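You operate a simulated robot arm through the tools that you are given. There is no shell and no other tool.

Carry out the task below with a simulated robot arm. There is one attempt and no reset: what you move stays moved.

JOB
Brush, polish and buff the muddy loafer's toe cap, in that order.
Fine: long brush, round brush with the open brown polish, orange cloth; all three back, lid on the tin. Set down upright: long brush, round brush. A coat counts when it lies all over at full strength: go over it till it gets no stronger. What is to be rubbed or washed off counts as gone when no trace of it is left.

It is judged by the outcome, as a careful person would: the job done as asked, and still so three seconds after it is handed in. It fails if anything else is knocked over, pushed out of place, dropped, spilled or broken. A push-on lid holds only when it is set on centred and level and pressed home; a screw cap is set on level and turned clockwise until tight. Flat cloth is picked up by pressing the open fingertips on it (5 to 10 N) and closing them slowly along it; thin cloth reads only 2 to 8 mm in the jaws.

ROBOT AND FRAMES
A 6-joint arm with a two-finger parallel gripper, fixed in place. Base frame: the origin is at the foot of the arm, x ahead of it, y to its left, z up; the work surface is at about z = 0.84. Readings come in m, rad, newtons and seconds.
With the tool pointing down near the work surface it reaches from about 0.36 to 0.82 m from the base axis. Its first joint turns from -2.897 to 2.897 rad. Payload 3.91 kg.
The TCP is the grasp point between the finger pads, 0.03 m short of the fingertips. In the tool frame z runs along the fingers and y along their closing line. The gripper opens to 0.11 m. The fingers are 0.02 m wide and 0.01 m thick; the gripper's body (0.048 by 0.112 m) begins 0.055 m behind the TCP.
Orientation is that of the tool frame in the base frame, as a unit quaternion [x, y, z, w]. With the fingers straight down and closing along the base's y, the tool's x points along the base's -x, its y along +y and its z along -z.

CONTROLS
- The arm moves only by the tool jog_arm. Its argument "motion" is a list of rows, each a list of 3 entries, a list of its own where there are three numbers: the gripper command, from -1 (fully open) to 1 (shut), values between in proportion, then the shift along the tool's x, y, z in m, then the turn, a rotation vector about the tool's x, y, z in rad. In form: [[claw, [x, y, z], [wx, wy, wz]], ...]. A call has 1 to 20 rows; each row is the pose to reach, as a shift and turn from the pose commanded when the call began, along the tool's axes at that moment. Rows are played at 5 a second. More than 0.05 m and 0.15 rad between two rows, or a gripper value outside its range, and nothing of the call is played. A pose out of reach is approached as far as the arm can. The call stops where the force on the tool passes 40 N (or 10 N more than at its start, if that is more) or the arm is blocked; 0.2 s more then pass. Each finger travels about 0.045 m/s and halts on what it meets, pressing with about 33 N; the grip force reading is that of the motor and also rises with nothing between the fingers. The clock runs only during rows and for 0.2 s after the last one: add rows that repeat a pose to give the fingers time. The reply holds the time, the measured pose of the TCP, the force on the tool along the base axes, the opening and the grip force, in the units named above and with some noise, with the torque about the TCP (base axes, N m) and any sound that the robot's microphone picked up.
- Cameras (640 x 400 px; columns grow to the right, rows downward): "scene" is fixed at [0.2208, 0.65, 1.6316]; the picture's right is [-0.86, -0.51, 0.00], its down [-0.46, 0.76, -0.45] and it looks along [0.23, -0.39, -0.89] (base axes); focal length 331 px, centre (320, 200). "wrist" rides on the gripper at [0.077, 0.007, -0.114] in the tool frame; the picture's right is [-0.09, 1.00, 0.00], its down [-0.80, -0.07, -0.59] and it looks along [-0.59, -0.05, 0.80] (tool axes); focal length 270 px, centre (320, 200). There is no depth. A picture from a camera that has moved, and an enlarged one, comes with that camera's place and axes in the base frame and with its lens.
- camera(camera): a new picture of that camera. No time passes.
- lift_body(by): slides the trunk up (or, below 0, down) by that many m; the arm rides with it, the base frame stays. It gives what a move gives, with no picture.
- zoom(camera, box): a new picture of the part [left, top, right, bottom] of that camera's present view, enlarged. No time passes.
- sign_off(): hands the job in; it is judged then, once.

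Nothing tells you positions but the pictures and the camera data. Unless the task says otherwise, let go and move clear before handing in.

The tools are called after ">>>" as name(argument=value, ...) on one line, values as JSON. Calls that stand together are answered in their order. jog_arm: Moves the arm, as the interface text tells. Its arguments: {"type":"object","properties":{"motion":{"type":"array","items":{"type":"array"}}},"required":["motion"]} The other tools are called the same way: lift_body (by) slides the trunk up or down; camera (camera) takes a picture; zoom (camera, box) takes an enlarged picture of a part of a camera's view; sign_off () hands the job in.

At the start:

```text
t: 0.0
tcp_pos: [0.3293, 0.2938, 1.2043]
ee_rot: [0.0, 1.0, 0.0, -0.001]
contact_force: [-0.1, -0.1, 0.0]
ft_torque: [-0.03, -0.01, -0.01]
opening: 0.11
grip_force: 0.1
trunk travel left (down, up): [-0.575, 0.035]
```

scene: 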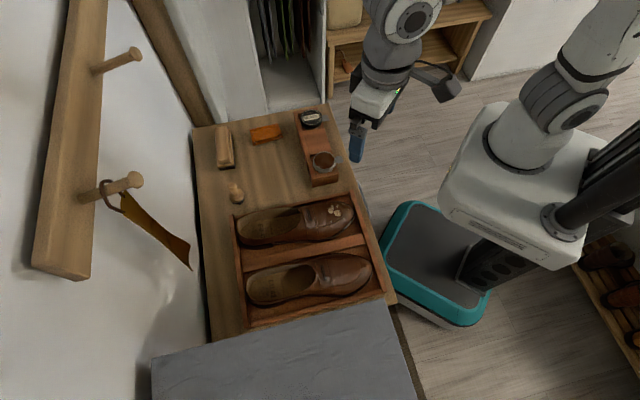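
wrist: 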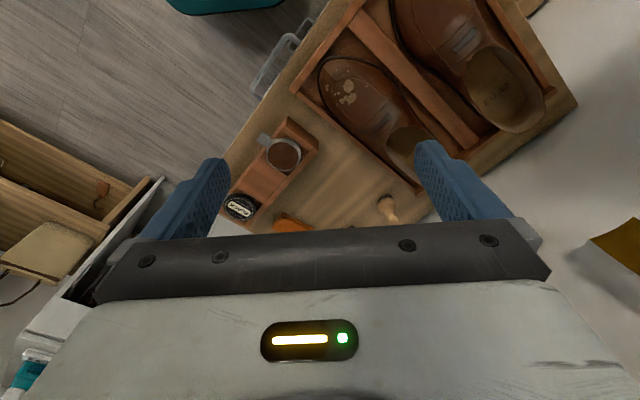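

I see a bench with a tray holding two loafers (the nearer-top one has mud on its toe), a long brush, an orange cloth, a small round brush and a polish rack with a black tin and an open brown tin. I'll zoom in to locate them precisely.

>>> zoom(camera="scene", box=[190, 90, 390, 215])

>>> zoom(camera="scene", box=[220, 180, 400, 320])

>>> zoom(camera="wrist", box=[210, 0, 550, 240])

```text
3.20 times, centred on (290, 152) of scene
camera zoom: at [0.2208, 0.65, 1.6316], right [-0.86, -0.51, 0.0], down [-0.46, 0.76, -0.45], along [0.23, -0.39, -0.89], focal length 1060 px, centre (416, 352)
```

zoom: 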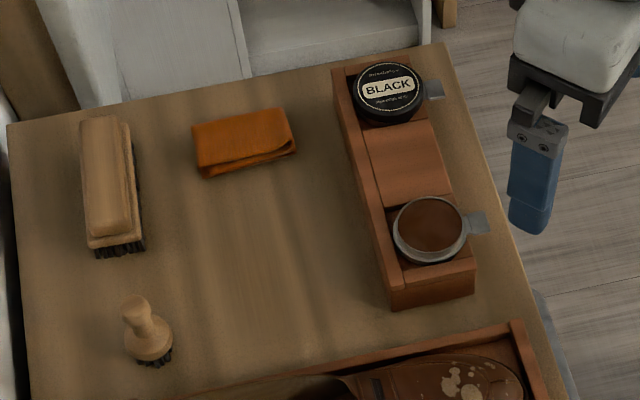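

```text
2.86 times, centred on (310, 250) of scene
camera zoom: at [0.2208, 0.65, 1.6316], right [-0.86, -0.51, 0.0], down [-0.46, 0.76, -0.45], along [0.23, -0.39, -0.89], focal length 947 px, centre (349, 57)
```

zoom: 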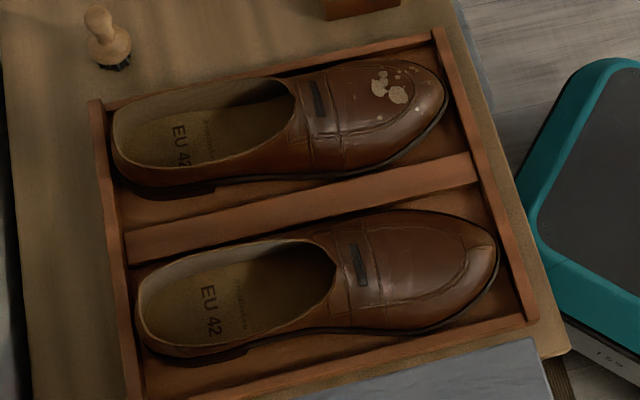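

```text
1.67 times, centred on (380, 120) of wrist
camera zoom: at [0.2515, 0.3013, 1.3173], right [0.09, 1.0, 0.0], down [0.8, -0.07, 0.59], along [0.59, -0.05, -0.8], focal length 450 px, centre (220, 333)
```

zoom: 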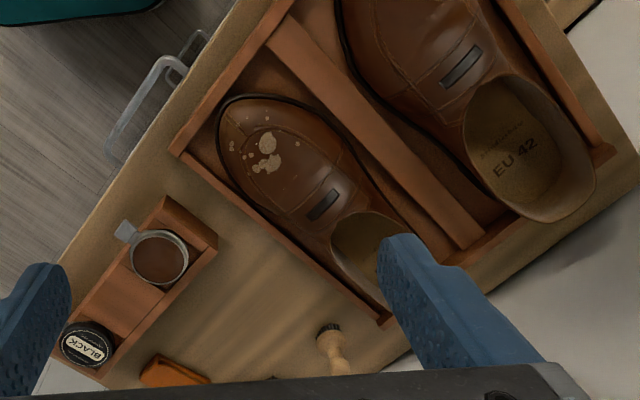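

The brown tin is open and I can't see its lid yet. I'll zoom in further on the tins, cloth, brushes and the rest of the scene.

>>> zoom(camera="scene", box=[285, 100, 365, 150])

>>> zoom(camera="scene", box=[295, 145, 359, 190])

>>> zoom(camera="scene", box=[195, 110, 295, 210])

>>> zoom(camera="wrist", box=[210, 100, 330, 230])

>>> zoom(camera="scene", box=[290, 190, 380, 250])

```text
8.00 times, centred on (325, 125) of scene
camera zoom: at [0.2208, 0.65, 1.6316], right [-0.86, -0.51, 0.0], down [-0.46, 0.76, -0.45], along [0.23, -0.39, -0.89], focal length 2650 px, centre (280, 800)
```

zoom: 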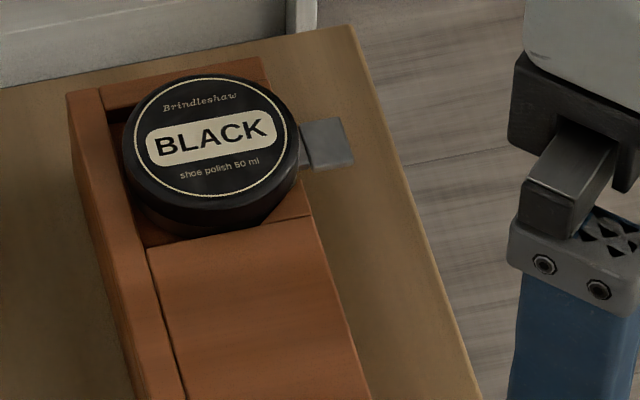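

```text
8.89 times, centred on (327, 168) of scene
camera zoom: at [0.2208, 0.65, 1.6316], right [-0.86, -0.51, 0.0], down [-0.46, 0.76, -0.45], along [0.23, -0.39, -0.89], focal length 2945 px, centre (258, 489)
```

zoom: 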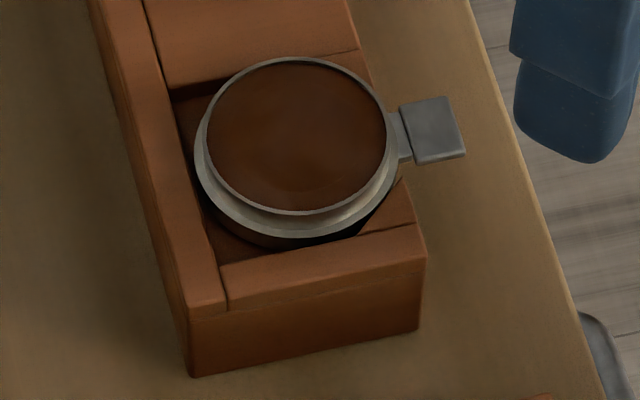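

```text
4.00 times, centred on (245, 160) of scene
camera zoom: at [0.2208, 0.65, 1.6316], right [-0.86, -0.51, 0.0], down [-0.46, 0.76, -0.45], along [0.23, -0.39, -0.89], focal length 1325 px, centre (620, 360)
```

zoom: 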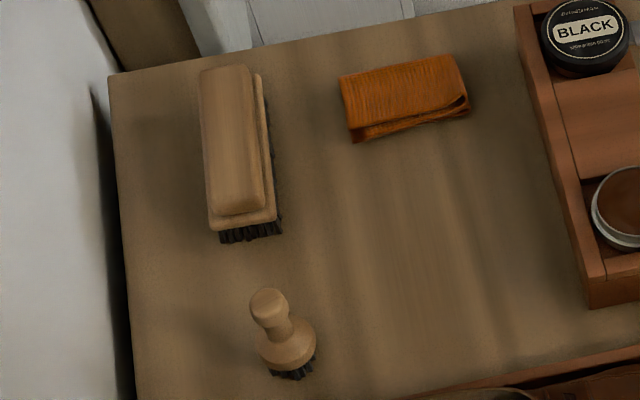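

```text
3.08 times, centred on (270, 165) of wrist
camera zoom: at [0.2515, 0.3013, 1.3173], right [0.09, 1.0, 0.0], down [0.8, -0.07, 0.59], along [0.59, -0.05, -0.8], focal length 832 px, centre (474, 308)
```

zoom: 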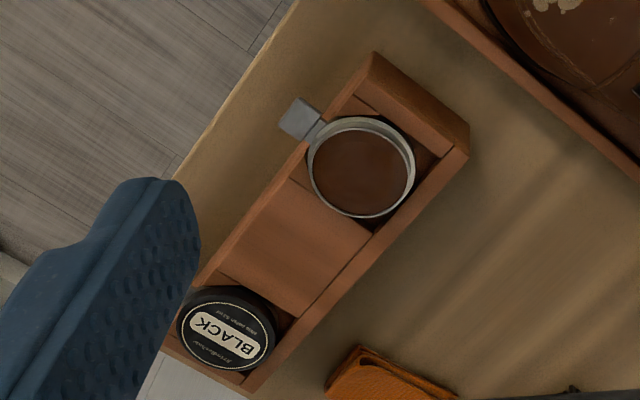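

```text
6.67 times, centred on (335, 220) of scene
camera zoom: at [0.2208, 0.65, 1.6316], right [-0.86, -0.51, 0.0], down [-0.46, 0.76, -0.45], along [0.23, -0.39, -0.89], focal length 2209 px, centre (220, 67)
```

zoom: 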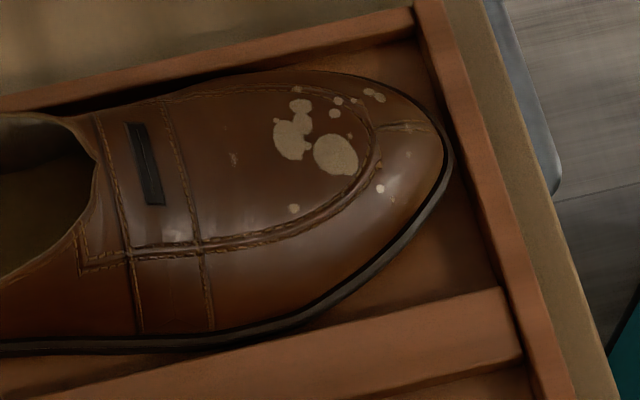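

The bench is turned about 45° to the base. I'll line the tool up with the bench and look at it from the wrist camera, searching for the lid.

>>> jog_arm(motion=[[-1, [0, 0, 0], [0, 0, -0.14]], [-1, [0, 0, 0], [0, 0, -0.28]], [-1, [0, 0, 0], [0, 0, -0.42]], [-1, [0, 0, 0], [0, 0, -0.56]], [-1, [0, 0, 0], [0, 0, -0.7]], [-1, [0, 0, 0], [0, 0, -0.8]], [-1, [0, 0, 0], [0, 0, -0.8]]])

>>> camera(camera="wrist")

>>> camera(camera="scene")

```text
t: 1.6
tcp_pos: [0.3294, 0.2956, 1.2047]
ee_rot: [-0.39, 0.921, 0.0, 0.0]
contact_force: [0.2, -0.3, 0.5]
ft_torque: [-0.01, 0.01, -0.02]
opening: 0.1103
grip_force: 0.0
trunk travel left (down, up): [-0.575, 0.035]
```

```text
taken
camera wrist: at [0.2701, 0.244, 1.317], right [-0.65, 0.76, 0.0], down [0.61, 0.53, 0.59], along [0.45, 0.39, -0.8], focal length 270 px, centre (320, 200)
```

wrist: 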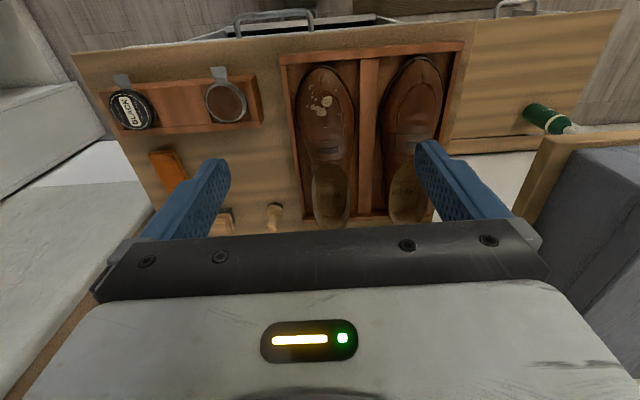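

```text
taken
```

scene: 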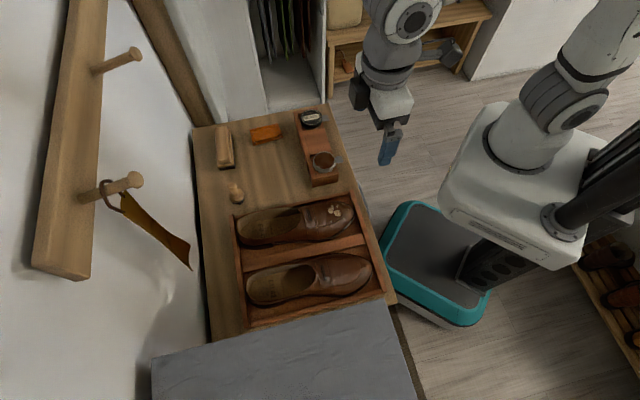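

>>> zoom(camera="wrist", box=[420, 0, 640, 180])

>>> zoom(camera="wrist", box=[70, 40, 300, 180])

>>> zoom(camera="wrist", box=[270, 40, 470, 240])

```text
2.22 times, centred on (530, 90) of wrist
camera zoom: at [0.2701, 0.244, 1.317], right [-0.65, 0.76, 0.0], down [0.61, 0.53, 0.59], along [0.45, 0.39, -0.8], focal length 601 px, centre (-147, 444)
```

zoom: 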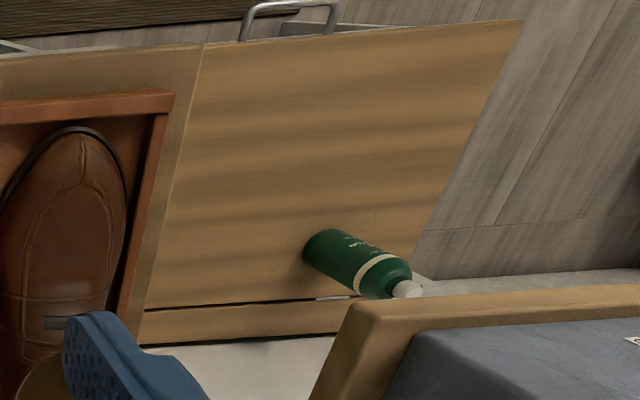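

```text
2.78 times, centred on (185, 110) of wrist
camera zoom: at [0.2701, 0.244, 1.317], right [-0.65, 0.76, 0.0], down [0.61, 0.53, 0.59], along [0.45, 0.39, -0.8], focal length 752 px, centre (696, 450)
```

zoom: 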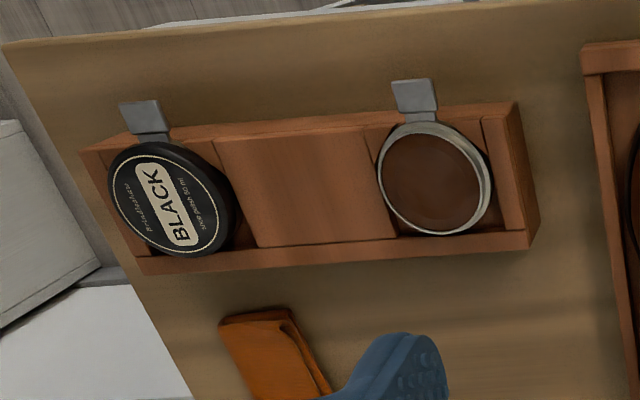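

```text
2.00 times, centred on (370, 140) of wrist
camera zoom: at [0.2701, 0.244, 1.317], right [-0.65, 0.76, 0.0], down [0.61, 0.53, 0.59], along [0.45, 0.39, -0.8], focal length 541 px, centre (220, 320)
```

zoom: 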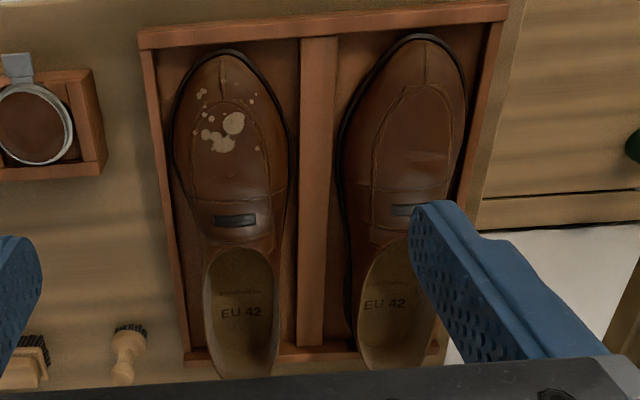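

>>> zoom(camera="wrist", box=[180, 0, 420, 80])

>>> zoom(camera="wrist", box=[0, 0, 200, 200])

>>> zoom(camera="scene", box=[330, 170, 640, 400])

>>> zoom(camera="scene", box=[0, 0, 230, 200])

>>> zoom(camera="scene", box=[230, 0, 500, 110])

>>> zoom(camera="scene", box=[20, 150, 340, 400])

```text
2.67 times, centred on (300, 40) of wrist
camera zoom: at [0.2701, 0.244, 1.317], right [-0.65, 0.76, 0.0], down [0.61, 0.53, 0.59], along [0.45, 0.39, -0.8], focal length 721 px, centre (373, 627)
```

zoom: 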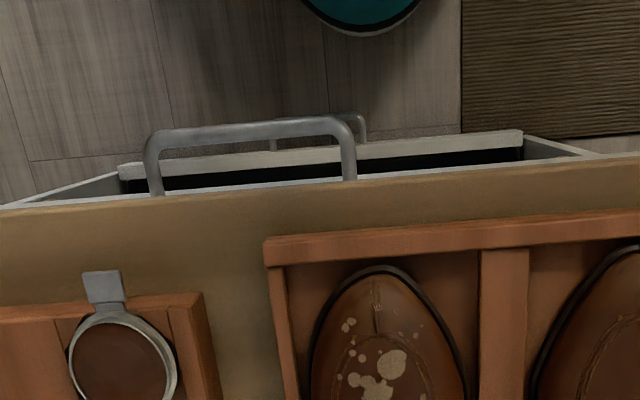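

```text
2.00 times, centred on (100, 100) of wrist
camera zoom: at [0.2701, 0.244, 1.317], right [-0.65, 0.76, 0.0], down [0.61, 0.53, 0.59], along [0.45, 0.39, -0.8], focal length 541 px, centre (760, 400)
```

zoom: 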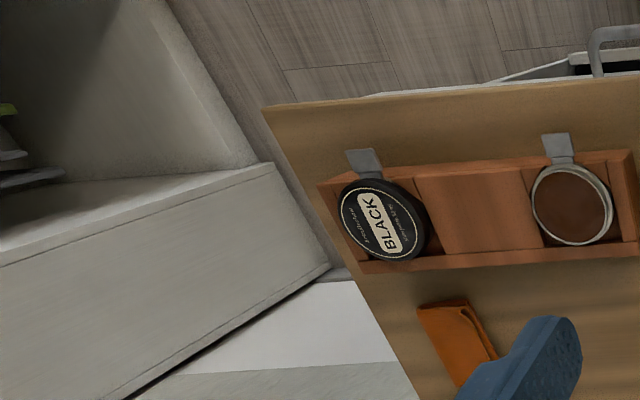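

```text
1.74 times, centred on (485, 285) of scene
camera zoom: at [0.2208, 0.65, 1.6316], right [-0.86, -0.51, 0.0], down [-0.46, 0.76, -0.45], along [0.23, -0.39, -0.89], focal length 576 px, centre (33, 52)
```

zoom: 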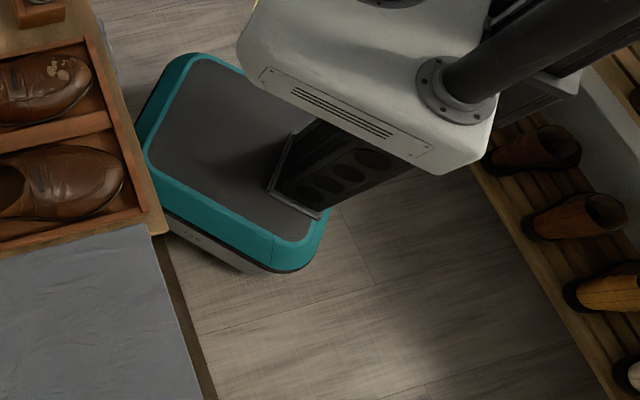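

```text
2.00 times, centred on (115, 100) of scene
camera zoom: at [0.2208, 0.65, 1.6316], right [-0.86, -0.51, 0.0], down [-0.46, 0.76, -0.45], along [0.23, -0.39, -0.89], focal length 663 px, centre (730, 400)
```

zoom: 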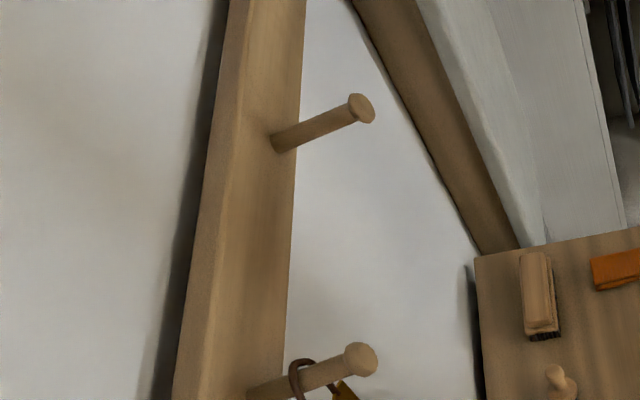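

```text
2.37 times, centred on (365, 55) of scene
camera zoom: at [0.2208, 0.65, 1.6316], right [-0.86, -0.51, 0.0], down [-0.46, 0.76, -0.45], along [0.23, -0.39, -0.89], focal length 785 px, centre (213, 544)
```

zoom: 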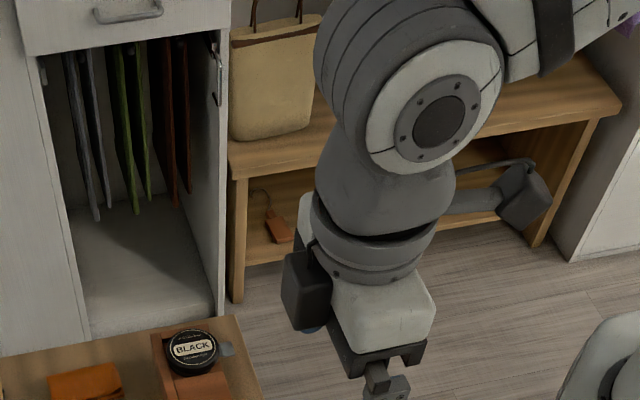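

```text
1.60 times, centred on (180, 275) of scene
camera zoom: at [0.2208, 0.65, 1.6316], right [-0.86, -0.51, 0.0], down [-0.46, 0.76, -0.45], along [0.23, -0.39, -0.89], focal length 530 px, centre (544, 80)
```

zoom: 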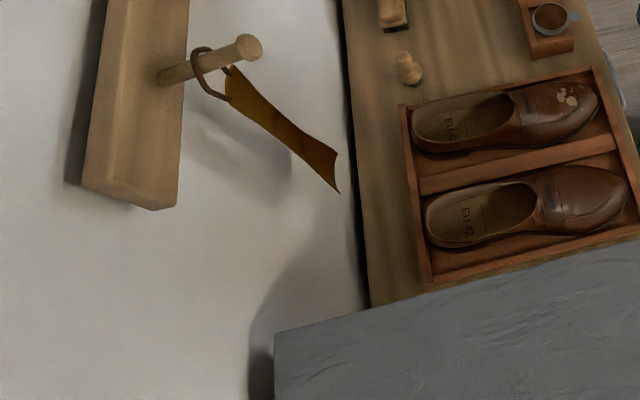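

There is a slightly open drawer under the bench front; the lid may be inside. I'll tilt the gripper so the wrist camera looks straight down into it.

>>> jog_arm(motion=[[-1, [0.01, 0, 0], [0, 0.14, 0]], [-1, [0.02, 0, 0], [0, 0.28, 0]], [-1, [0.03, 0, 0], [0, 0.42, 0]], [-1, [0.04, 0, 0], [0, 0.56, 0]], [-1, [0.05, 0, 0], [0, 0.65, 0]], [-1, [0.05, 0, 0], [0, 0.65, 0]]])

>>> camera(camera="wrist")

```text
t: 3.0
tcp_pos: [0.2953, 0.2589, 1.2043]
ee_rot: [-0.368, 0.873, -0.124, -0.295]
contact_force: [0.6, -0.2, -0.2]
ft_torque: [-0.02, 0.01, 0.0]
opening: 0.1099
grip_force: 0.0
trunk travel left (down, up): [-0.575, 0.035]
```

```text
taken
camera wrist: at [0.2955, 0.2693, 1.3413], right [-0.67, 0.74, -0.05], down [0.75, 0.67, -0.01], along [0.03, -0.05, -1.0], focal length 270 px, centre (320, 200)
```

wrist: 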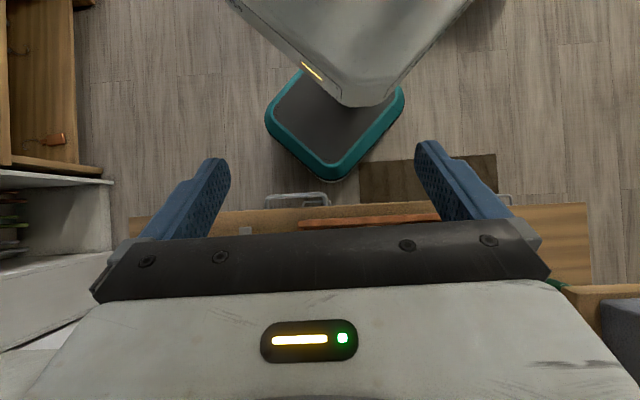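

>>> zoom(camera="wrist", box=[220, 170, 420, 250])

>>> zoom(camera="wrist", box=[460, 160, 640, 320])

```text
3.20 times, centred on (320, 210) of wrist
camera zoom: at [0.2955, 0.2693, 1.3413], right [-0.67, 0.74, -0.05], down [0.75, 0.67, -0.01], along [0.03, -0.05, -1.0], focal length 865 px, centre (320, 168)
```

zoom: 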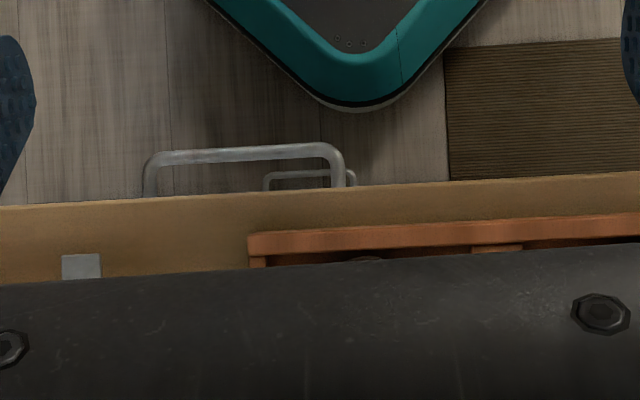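

```text
2.50 times, centred on (550, 240) of wrist
camera zoom: at [0.2955, 0.2693, 1.3413], right [-0.67, 0.74, -0.05], down [0.75, 0.67, -0.01], along [0.03, -0.05, -1.0], focal length 676 px, centre (-255, 100)
```

zoom: 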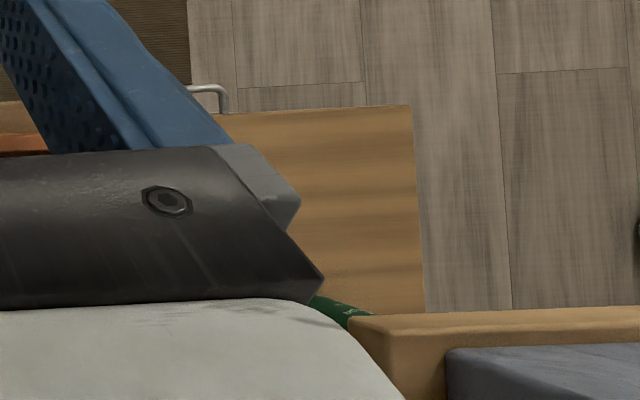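

The drawer fronts appear shut. I'll level the tool again and take a close look at the open brown tin – the lid may be underneath it.

>>> jog_arm(motion=[[-1, [0, 0, 0], [0, -0.14, 0]], [-1, [0, 0, 0], [0, -0.28, 0]], [-1, [0, 0, 0], [0, -0.42, 0]], [-1, [0, 0, 0], [0, -0.56, 0]], [-1, [0, 0, 0], [0, -0.65, 0]], [-1, [0, 0, 0], [0, -0.65, 0]]])

>>> jog_arm(motion=[[-1, [0, -0.04, 0.03], [0, 0, 0]], [-1, [0, -0.08, 0.06], [0, 0, 0]], [-1, [0, -0.12, 0.09], [0, 0, 0]], [-1, [-0.013, -0.143, 0.12], [0, 0, 0]], [-1, [-0.013, -0.143, 0.16], [0, 0, 0]], [-1, [-0.013, -0.143, 0.19], [0, 0, 0]], [-1, [-0.013, -0.143, 0.19], [0, 0, 0]]])

>>> camera(camera="wrist")

```text
t: 4.4
tcp_pos: [0.2947, 0.2589, 1.2036]
ee_rot: [-0.389, 0.921, 0.001, 0.0]
contact_force: [-0.6, -0.2, 0.8]
ft_torque: [0.01, 0.01, -0.02]
opening: 0.11
grip_force: 0.1
trunk travel left (down, up): [-0.575, 0.035]
```

```text
t: 6.0
tcp_pos: [0.406, 0.1693, 1.014]
ee_rot: [-0.389, 0.921, 0.0, 0.0]
contact_force: [-1.0, -0.8, 0.2]
ft_torque: [0.01, 0.03, -0.01]
opening: 0.1103
grip_force: 0.1
trunk travel left (down, up): [-0.575, 0.035]
```

```text
taken
camera wrist: at [0.3461, 0.1184, 1.1267], right [-0.65, 0.76, 0.0], down [0.61, 0.53, 0.59], along [0.45, 0.39, -0.8], focal length 270 px, centre (320, 200)
```

wrist: 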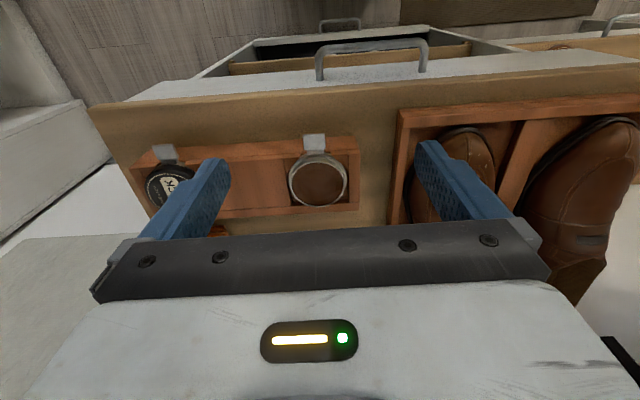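

>>> zoom(camera="wrist", box=[180, 0, 640, 110])

>>> zoom(camera="wrist", box=[220, 120, 420, 240])

```text
1.39 times, centred on (410, 55) of wrist
camera zoom: at [0.3461, 0.1184, 1.1267], right [-0.65, 0.76, 0.0], down [0.61, 0.53, 0.59], along [0.45, 0.39, -0.8], focal length 376 px, centre (195, 402)
```

zoom: 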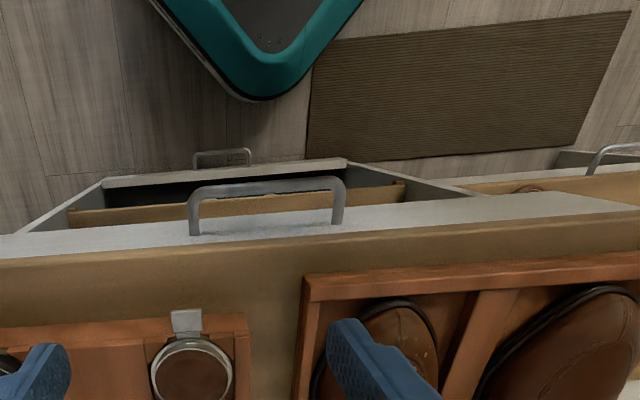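

```text
3.20 times, centred on (320, 180) of wrist
camera zoom: at [0.3461, 0.1184, 1.1267], right [-0.65, 0.76, 0.0], down [0.61, 0.53, 0.59], along [0.45, 0.39, -0.8], focal length 865 px, centre (320, 264)
```

zoom: 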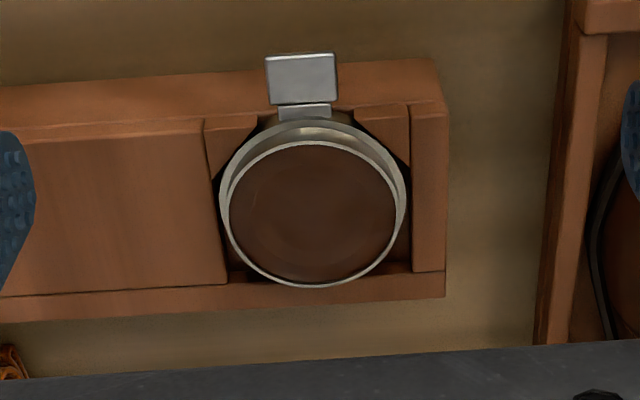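

>>> zoom(camera="wrist", box=[500, 0, 640, 80])

>>> zoom(camera="wrist", box=[200, 10, 500, 80])

```text
4.57 times, centred on (570, 40) of wrist
camera zoom: at [0.3461, 0.1184, 1.1267], right [-0.65, 0.76, 0.0], down [0.61, 0.53, 0.59], along [0.45, 0.39, -0.8], focal length 1236 px, centre (-823, 931)
```

zoom: 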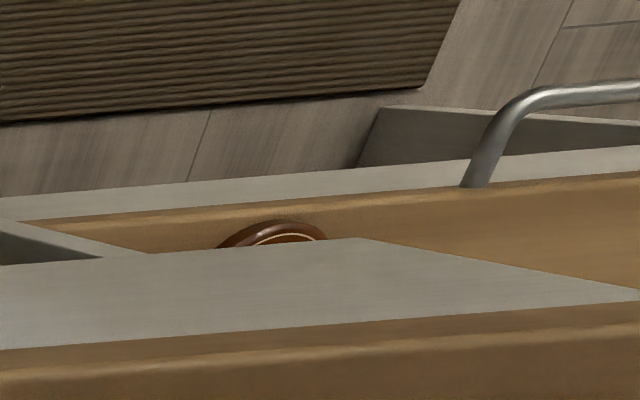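

```text
2.13 times, centred on (350, 45) of wrist
camera zoom: at [0.3461, 0.1184, 1.1267], right [-0.65, 0.76, 0.0], down [0.61, 0.53, 0.59], along [0.45, 0.39, -0.8], focal length 577 px, centre (256, 531)
```

zoom: 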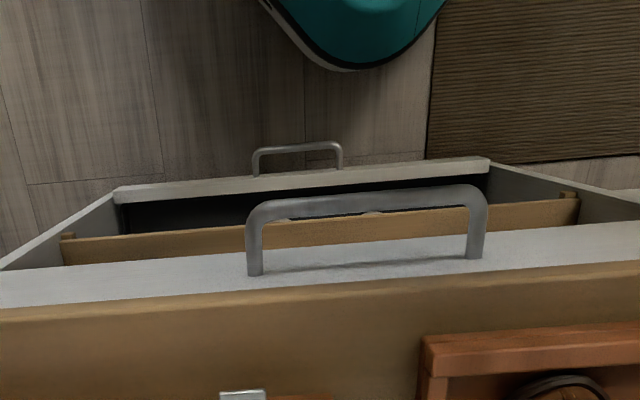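

I spotted a round brown lid with a cream ring lying lower down, to the right of the bench end. I'll move over there (up first) to look at it properly.

>>> jog_arm(motion=[[-1, [0, 0, -0.05], [0, 0, 0]], [-1, [0, 0, -0.1], [0, 0, 0]], [-1, [0, 0, -0.15], [0, 0, 0]], [-1, [0, 0.04, -0.18], [0, 0, 0]], [-1, [0, 0.08, -0.2], [0, 0, 0]], [-1, [0, 0.12, -0.2], [0, 0, 0]], [-1, [0, 0.16, -0.2], [0, 0, 0]], [-1, [0, 0.2, -0.2], [0, 0, 0]], [-1, [0, 0.24, -0.2], [0, 0, 0]], [-1, [0, 0.28, -0.2], [0, 0, 0]], [-1, [0, 0.32, -0.2], [0, 0, 0]], [-1, [0, 0.36, -0.2], [0, 0, 0]], [-1, [0, 0.36, -0.2], [0, 0, 0]]])

>>> camera(camera="wrist")

>>> camera(camera="scene")

```text
t: 8.8
tcp_pos: [0.1459, 0.4182, 1.2178]
ee_rot: [-0.389, 0.921, 0.001, -0.001]
contact_force: [1.0, 0.0, 0.2]
ft_torque: [0.02, 0.0, 0.0]
opening: 0.11
grip_force: 0.0
trunk travel left (down, up): [-0.575, 0.035]
```

```text
taken
camera wrist: at [0.0878, 0.3676, 1.3302], right [-0.65, 0.76, 0.0], down [0.61, 0.53, 0.59], along [0.45, 0.39, -0.8], focal length 270 px, centre (320, 200)
```

wrist: 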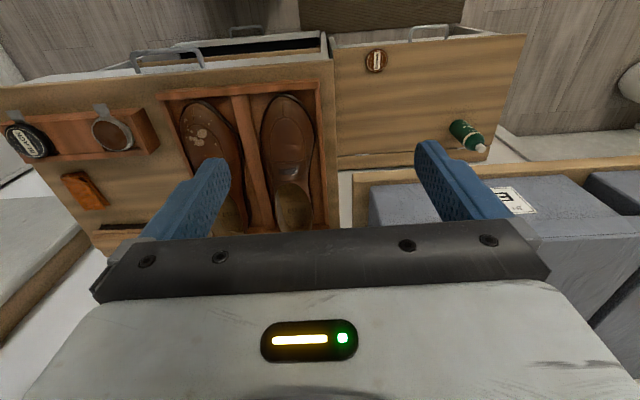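

```text
taken
```

scene: 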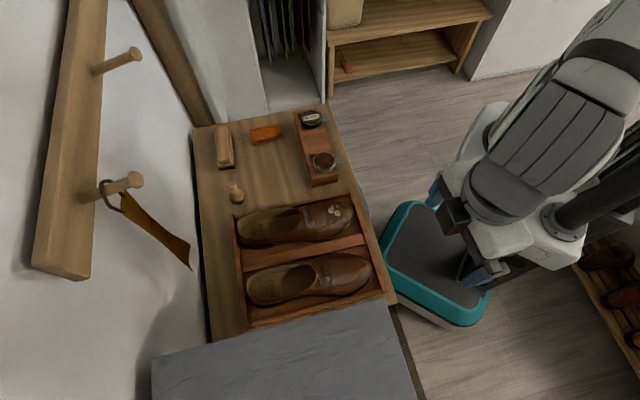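

>>> zoom(camera="wrist", box=[320, 20, 440, 95])

>>> zoom(camera="wrist", box=[300, 0, 560, 180])

>>> zoom(camera="wrist", box=[0, 0, 340, 240])

```text
5.33 times, centred on (380, 58) of wrist
camera zoom: at [0.0878, 0.3676, 1.3302], right [-0.65, 0.76, 0.0], down [0.61, 0.53, 0.59], along [0.45, 0.39, -0.8], focal length 1442 px, centre (0, 960)
```

zoom: 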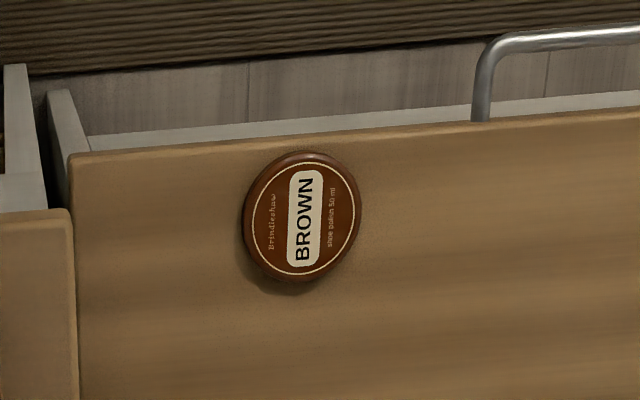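

```text
2.22 times, centred on (430, 90) of wrist
camera zoom: at [0.0878, 0.3676, 1.3302], right [-0.65, 0.76, 0.0], down [0.61, 0.53, 0.59], along [0.45, 0.39, -0.8], focal length 601 px, centre (76, 444)
```

zoom: 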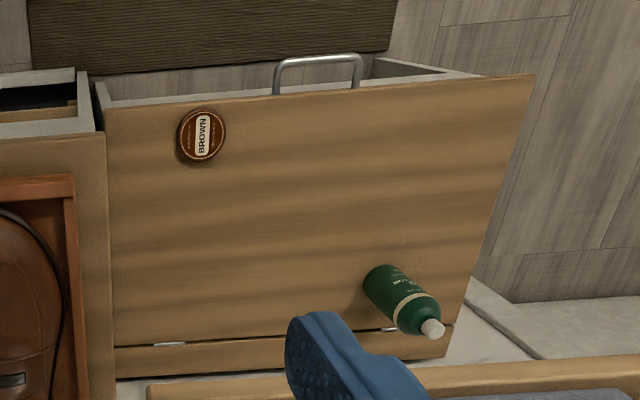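

```text
1.67 times, centred on (170, 120) of wrist
camera zoom: at [0.0878, 0.3676, 1.3302], right [-0.65, 0.76, 0.0], down [0.61, 0.53, 0.59], along [0.45, 0.39, -0.8], focal length 450 px, centre (570, 333)
```

zoom: 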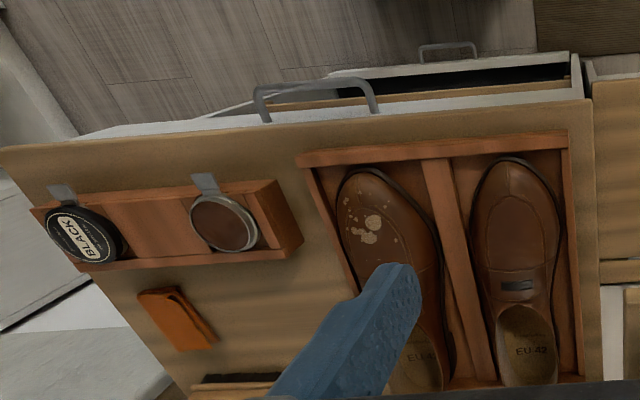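

The BROWN lid lies right-side-up on a lower cabinet top beside the bench, with some grey boxes on a shelf behind. I'll go closer to triangulate its position and height.

>>> jog_arm(motion=[[-1, [0, 0.04, 0], [0, 0, 0]], [-1, [0, 0.08, 0], [0, 0, 0]], [-1, [0.02, 0.12, 0.02], [0, 0, 0]], [-1, [0.02, 0.15, 0.05], [0, 0, 0]], [-1, [0.02, 0.15, 0.09], [0, 0, 0]], [-1, [0.02, 0.15, 0.12], [0, 0, 0]], [-1, [0.02, 0.15, 0.12], [0, 0, 0]]])

>>> camera(camera="wrist")

```text
t: 10.4
tcp_pos: [0.0275, 0.5091, 1.0943]
ee_rot: [-0.39, 0.921, 0.0, 0.0]
contact_force: [0.8, -0.4, -0.1]
ft_torque: [-0.02, -0.01, -0.02]
opening: 0.1101
grip_force: 0.1
trunk travel left (down, up): [-0.575, 0.035]
```

```text
taken
camera wrist: at [-0.0324, 0.4578, 1.2072], right [-0.65, 0.76, 0.0], down [0.61, 0.53, 0.59], along [0.45, 0.39, -0.8], focal length 270 px, centre (320, 200)
```

wrist: 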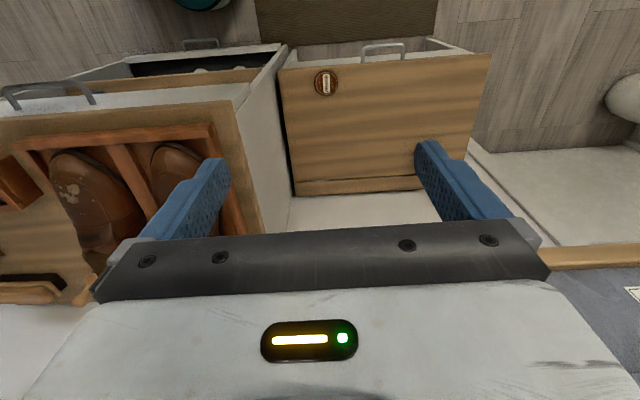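

>>> zoom(camera="wrist", box=[270, 30, 500, 210])

>>> zoom(camera="wrist", box=[296, 60, 360, 105])

>>> zoom(camera="wrist", box=[0, 20, 300, 220])

```text
2.22 times, centred on (385, 120) of wrist
camera zoom: at [-0.0324, 0.4578, 1.2072], right [-0.65, 0.76, 0.0], down [0.61, 0.53, 0.59], along [0.45, 0.39, -0.8], focal length 601 px, centre (176, 378)
```

zoom: 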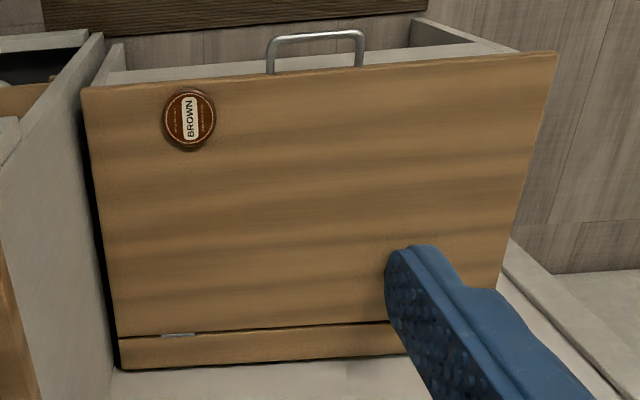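

```text
8.89 times, centred on (328, 82) of wrist
camera zoom: at [-0.0324, 0.4578, 1.2072], right [-0.65, 0.76, 0.0], down [0.61, 0.53, 0.59], along [0.45, 0.39, -0.8], focal length 2402 px, centre (249, 1244)
```

zoom: 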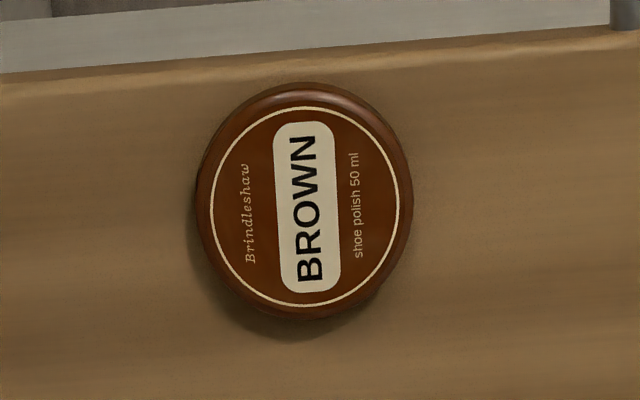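

```text
2.00 times, centred on (150, 120) of wrist
camera zoom: at [-0.0324, 0.4578, 1.2072], right [-0.65, 0.76, 0.0], down [0.61, 0.53, 0.59], along [0.45, 0.39, -0.8], focal length 541 px, centre (660, 360)
```

zoom: 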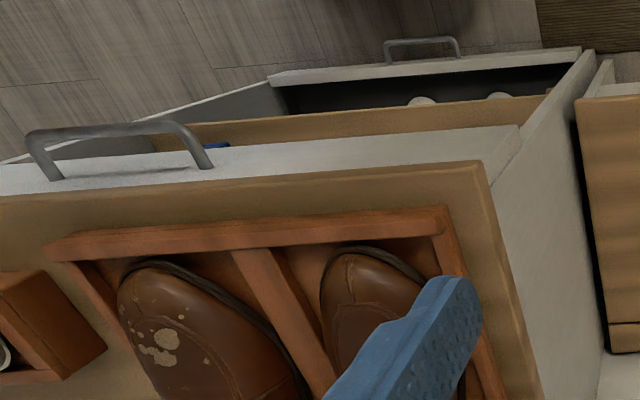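

The lid is at about (0.086, 0.582, 0.47) on a low chest; I'll fetch it at the end. Now back over the bench to look at the brushes and the cloth up close.

>>> jog_arm(motion=[[-1, [0, -0.03, -0.04], [0, 0, 0]], [-1, [0, -0.06, -0.08], [0, 0, 0]], [-1, [0, -0.1, -0.1], [0, 0, 0]], [-1, [0, -0.15, -0.1], [0, 0, 0]], [-1, [0, -0.2, -0.1], [0, 0, 0]], [-1, [0, -0.25, -0.1], [0, 0, 0]], [-1, [0, -0.29, -0.1], [0, 0, 0]], [-1, [-0.03, -0.33, -0.1], [0, 0, 0]], [-1, [-0.06, -0.37, -0.1], [0, 0, 0]], [-1, [-0.09, -0.41, -0.1], [0, 0, 0]], [-1, [-0.12, -0.45, -0.1], [0, 0, 0]], [-1, [-0.15, -0.49, -0.1], [0, 0, 0]], [-1, [-0.18, -0.53, -0.1], [0, 0, 0]], [-1, [-0.2, -0.57, -0.09], [0, 0, 0]], [-1, [-0.2, -0.585, -0.05], [0, 0, 0]], [-1, [-0.2, -0.585, -0.01], [0, 0, 0]], [-1, [-0.2, -0.585, -0.01], [0, 0, 0]]])

>>> camera(camera="wrist")

>>> camera(camera="scene")

```text
t: 14.0
tcp_pos: [0.5854, 0.2442, 1.105]
ee_rot: [-0.39, 0.921, 0.0, 0.0]
contact_force: [-0.2, -0.5, -0.8]
ft_torque: [0.02, 0.01, 0.0]
opening: 0.1099
grip_force: 0.1
trunk travel left (down, up): [-0.575, 0.035]
```

```text
taken
camera wrist: at [0.5253, 0.1931, 1.2179], right [-0.65, 0.76, 0.0], down [0.61, 0.53, 0.59], along [0.45, 0.39, -0.8], focal length 270 px, centre (320, 200)
```

wrist: 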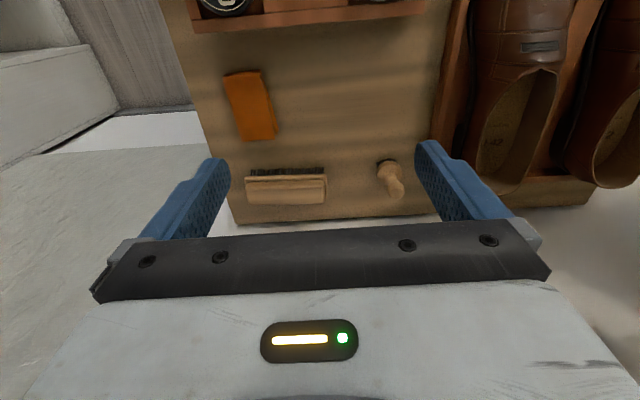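

```text
taken
```

scene: 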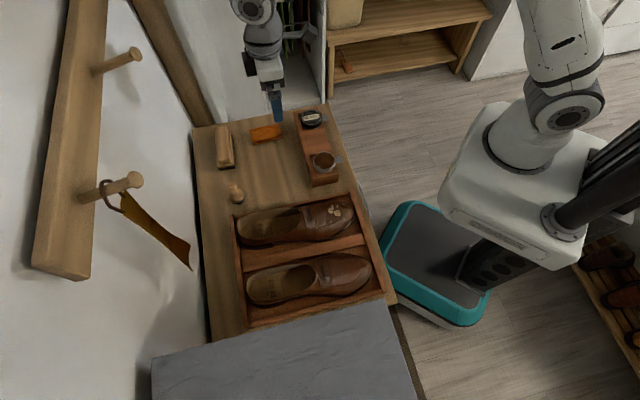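

>>> zoom(camera="wrist", box=[215, 130, 435, 240])

>>> zoom(camera="wrist", box=[235, 150, 345, 215])

>>> zoom(camera="wrist", box=[355, 140, 435, 215])

>>> zoom(camera="wrist", box=[200, 55, 300, 150])

```text
2.91 times, centred on (325, 185) of wrist
camera zoom: at [0.5253, 0.1931, 1.2179], right [-0.65, 0.76, 0.0], down [0.61, 0.53, 0.59], along [0.45, 0.39, -0.8], focal length 786 px, centre (306, 244)
```

zoom: 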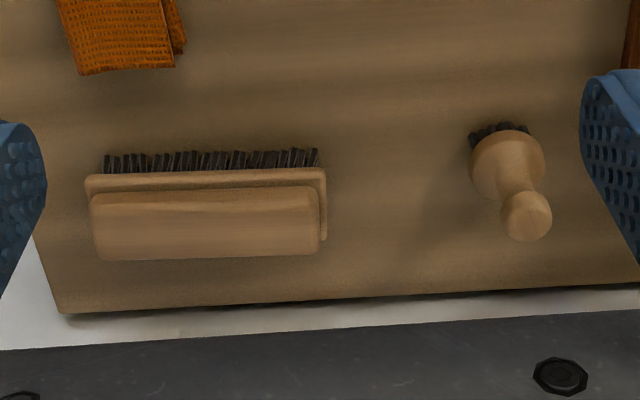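

```text
5.82 times, centred on (290, 182) of wrist
camera zoom: at [0.5253, 0.1931, 1.2179], right [-0.65, 0.76, 0.0], down [0.61, 0.53, 0.59], along [0.45, 0.39, -0.8], focal length 1573 px, centre (494, 302)
```

zoom: 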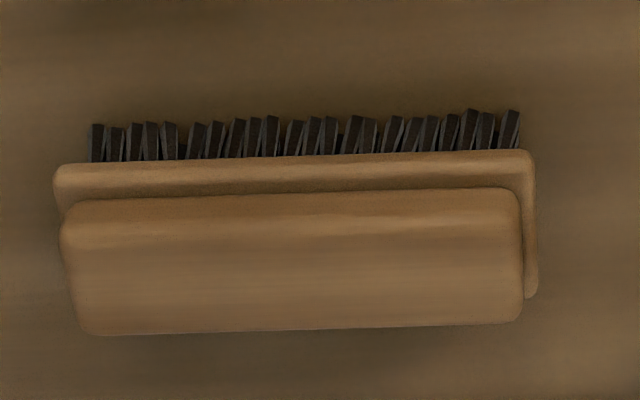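

```text
5.33 times, centred on (395, 178) of wrist
camera zoom: at [0.5253, 0.1931, 1.2179], right [-0.65, 0.76, 0.0], down [0.61, 0.53, 0.59], along [0.45, 0.39, -0.8], focal length 1442 px, centre (-80, 320)
```

zoom: 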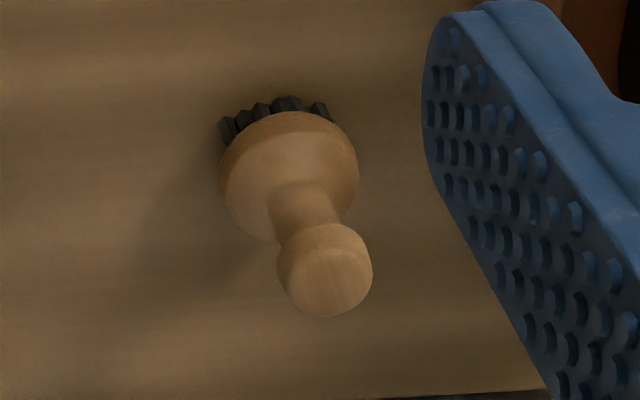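

```text
4.21 times, centred on (250, 102) of wrist
camera zoom: at [0.5253, 0.1931, 1.2179], right [-0.65, 0.76, 0.0], down [0.61, 0.53, 0.59], along [0.45, 0.39, -0.8], focal length 1138 px, centre (615, 610)
```

zoom: 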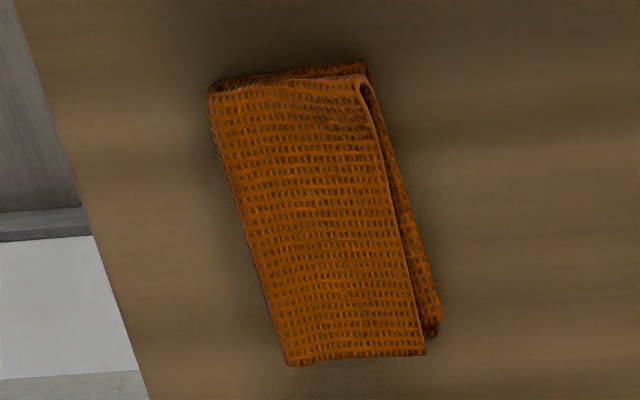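

>>> zoom(camera="scene", box=[200, 115, 250, 180])

>>> zoom(camera="scene", box=[218, 172, 256, 210])

>>> zoom(camera="scene", box=[240, 118, 292, 150])

```text
6.15 times, centred on (225, 148) of scene
camera zoom: at [0.2208, 0.65, 1.6316], right [-0.86, -0.51, 0.0], down [-0.46, 0.76, -0.45], along [0.23, -0.39, -0.89], focal length 2039 px, centre (905, 523)
```

zoom: 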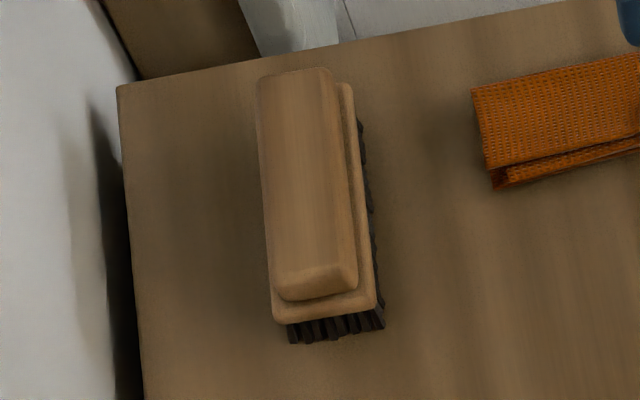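

```text
10.53 times, centred on (237, 191) of scene
camera zoom: at [0.2208, 0.65, 1.6316], right [-0.86, -0.51, 0.0], down [-0.46, 0.76, -0.45], along [0.23, -0.39, -0.89], focal length 3487 px, centre (1194, 295)
```

zoom: 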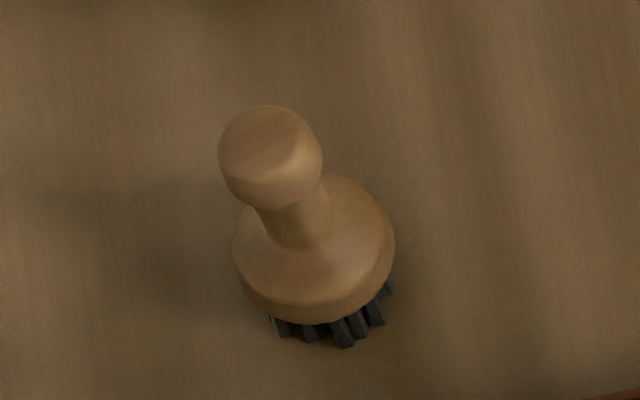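

```text
12.31 times, centred on (266, 134) of scene
camera zoom: at [0.2208, 0.65, 1.6316], right [-0.86, -0.51, 0.0], down [-0.46, 0.76, -0.45], along [0.23, -0.39, -0.89], focal length 4078 px, centre (985, 1012)
```

zoom: 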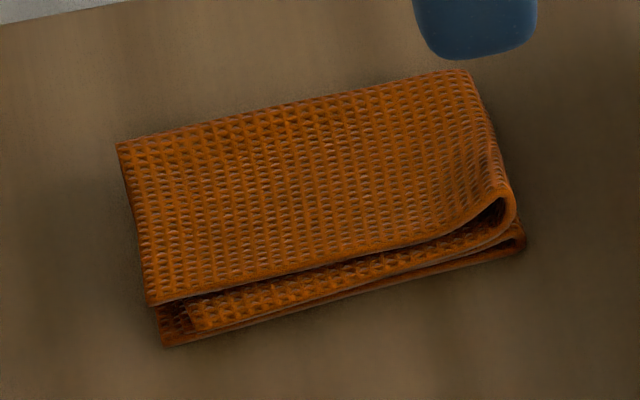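

I've triangulated: long brush top ≈ (0.739, 0.308, 0.879), its axis at about 133° in the base; round brush knob ≈ (0.617, 0.412, 0.91); cloth ≈ (0.679, 0.197, 0.848). Now I turn the gripper so that it closes across the long brush.

>>> jog_arm(motion=[[-1, [0, 0, 0], [0, 0, 0.148]], [-1, [0, 0, 0], [0, 0, 0.296]], [-1, [0, 0, 0], [0, 0, 0.444]], [-1, [0, 0, 0], [0, 0, 0.592]], [-1, [0, 0, 0], [0, 0, 0.74]], [-1, [0, 0, 0], [0, 0, 0.888]], [-1, [0, 0, 0], [0, 0, 1.036]], [-1, [0, 0, 0], [0, 0, 1.184]], [-1, [0, 0, 0], [0, 0, 1.332]], [-1, [0, 0, 0], [0, 0, 1.48]], [-1, [0, 0, 0], [0, 0, 1.623]], [-1, [0, 0, 0], [0, 0, 1.623]]])

>>> camera(camera="wrist")

```text
t: 16.6
tcp_pos: [0.5856, 0.2462, 1.1039]
ee_rot: [0.4, 0.916, 0.0, 0.0]
contact_force: [1.0, -0.8, -0.6]
ft_torque: [0.03, 0.02, -0.02]
opening: 0.11
grip_force: 0.1
trunk travel left (down, up): [-0.575, 0.035]
```

```text
taken
camera wrist: at [0.5377, 0.3061, 1.2167], right [0.79, 0.61, 0.0], down [0.49, -0.64, 0.59], along [0.36, -0.47, -0.8], focal length 270 px, centre (320, 200)
```

wrist: 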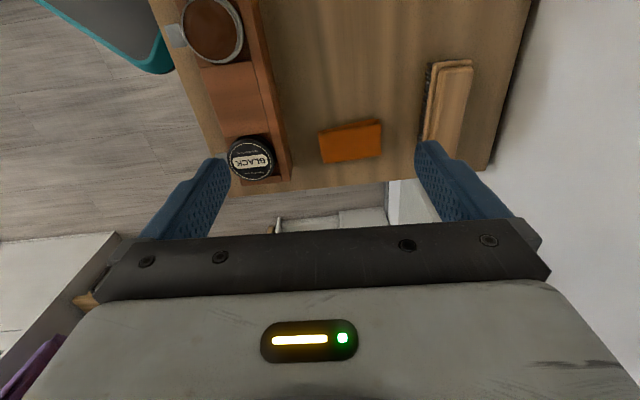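

>>> jog_arm(motion=[[-1, [-0.015, 0.04, 0], [0, 0, 0]], [-1, [-0.03, 0.08, 0], [0, 0, 0]], [-1, [-0.045, 0.12, 0], [0, 0, 0]], [-1, [-0.0596, 0.1545, 0], [0, 0, 0]], [-1, [-0.0596, 0.1545, 0.04], [0, 0, 0]], [-1, [-0.0596, 0.1545, 0.08], [0, 0, 0]], [-1, [-0.0596, 0.1545, 0.12], [0, 0, 0]], [-1, [-0.0596, 0.1545, 0.12], [0, 0, 0]], [-1, [-0.0596, 0.1545, 0.12], [0, 0, 0]]])

>>> camera(camera="wrist")

>>> zoom(camera="scene", box=[180, 60, 320, 190])

```text
t: 18.6
tcp_pos: [0.7397, 0.3055, 0.9833]
ee_rot: [0.4, 0.916, -0.001, -0.001]
contact_force: [0.0, -0.1, -0.4]
ft_torque: [0.03, -0.01, -0.01]
opening: 0.1097
grip_force: 0.0
trunk travel left (down, up): [-0.575, 0.035]
```

```text
taken
camera wrist: at [0.6916, 0.3661, 1.0962], right [0.79, 0.61, 0.0], down [0.49, -0.64, 0.59], along [0.36, -0.47, -0.8], focal length 270 px, centre (320, 200)
```

wrist: 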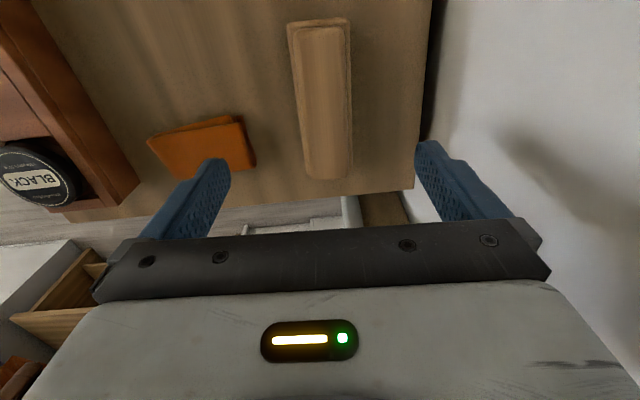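

```text
3.08 times, centred on (250, 125) of scene
camera zoom: at [0.2208, 0.65, 1.6316], right [-0.86, -0.51, 0.0], down [-0.46, 0.76, -0.45], along [0.23, -0.39, -0.89], focal length 1019 px, centre (535, 431)
```

zoom: 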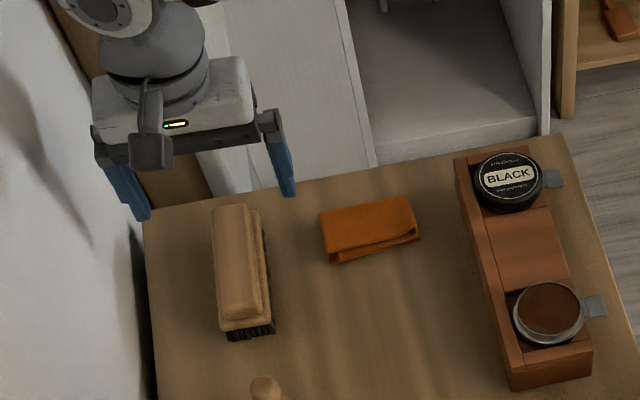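

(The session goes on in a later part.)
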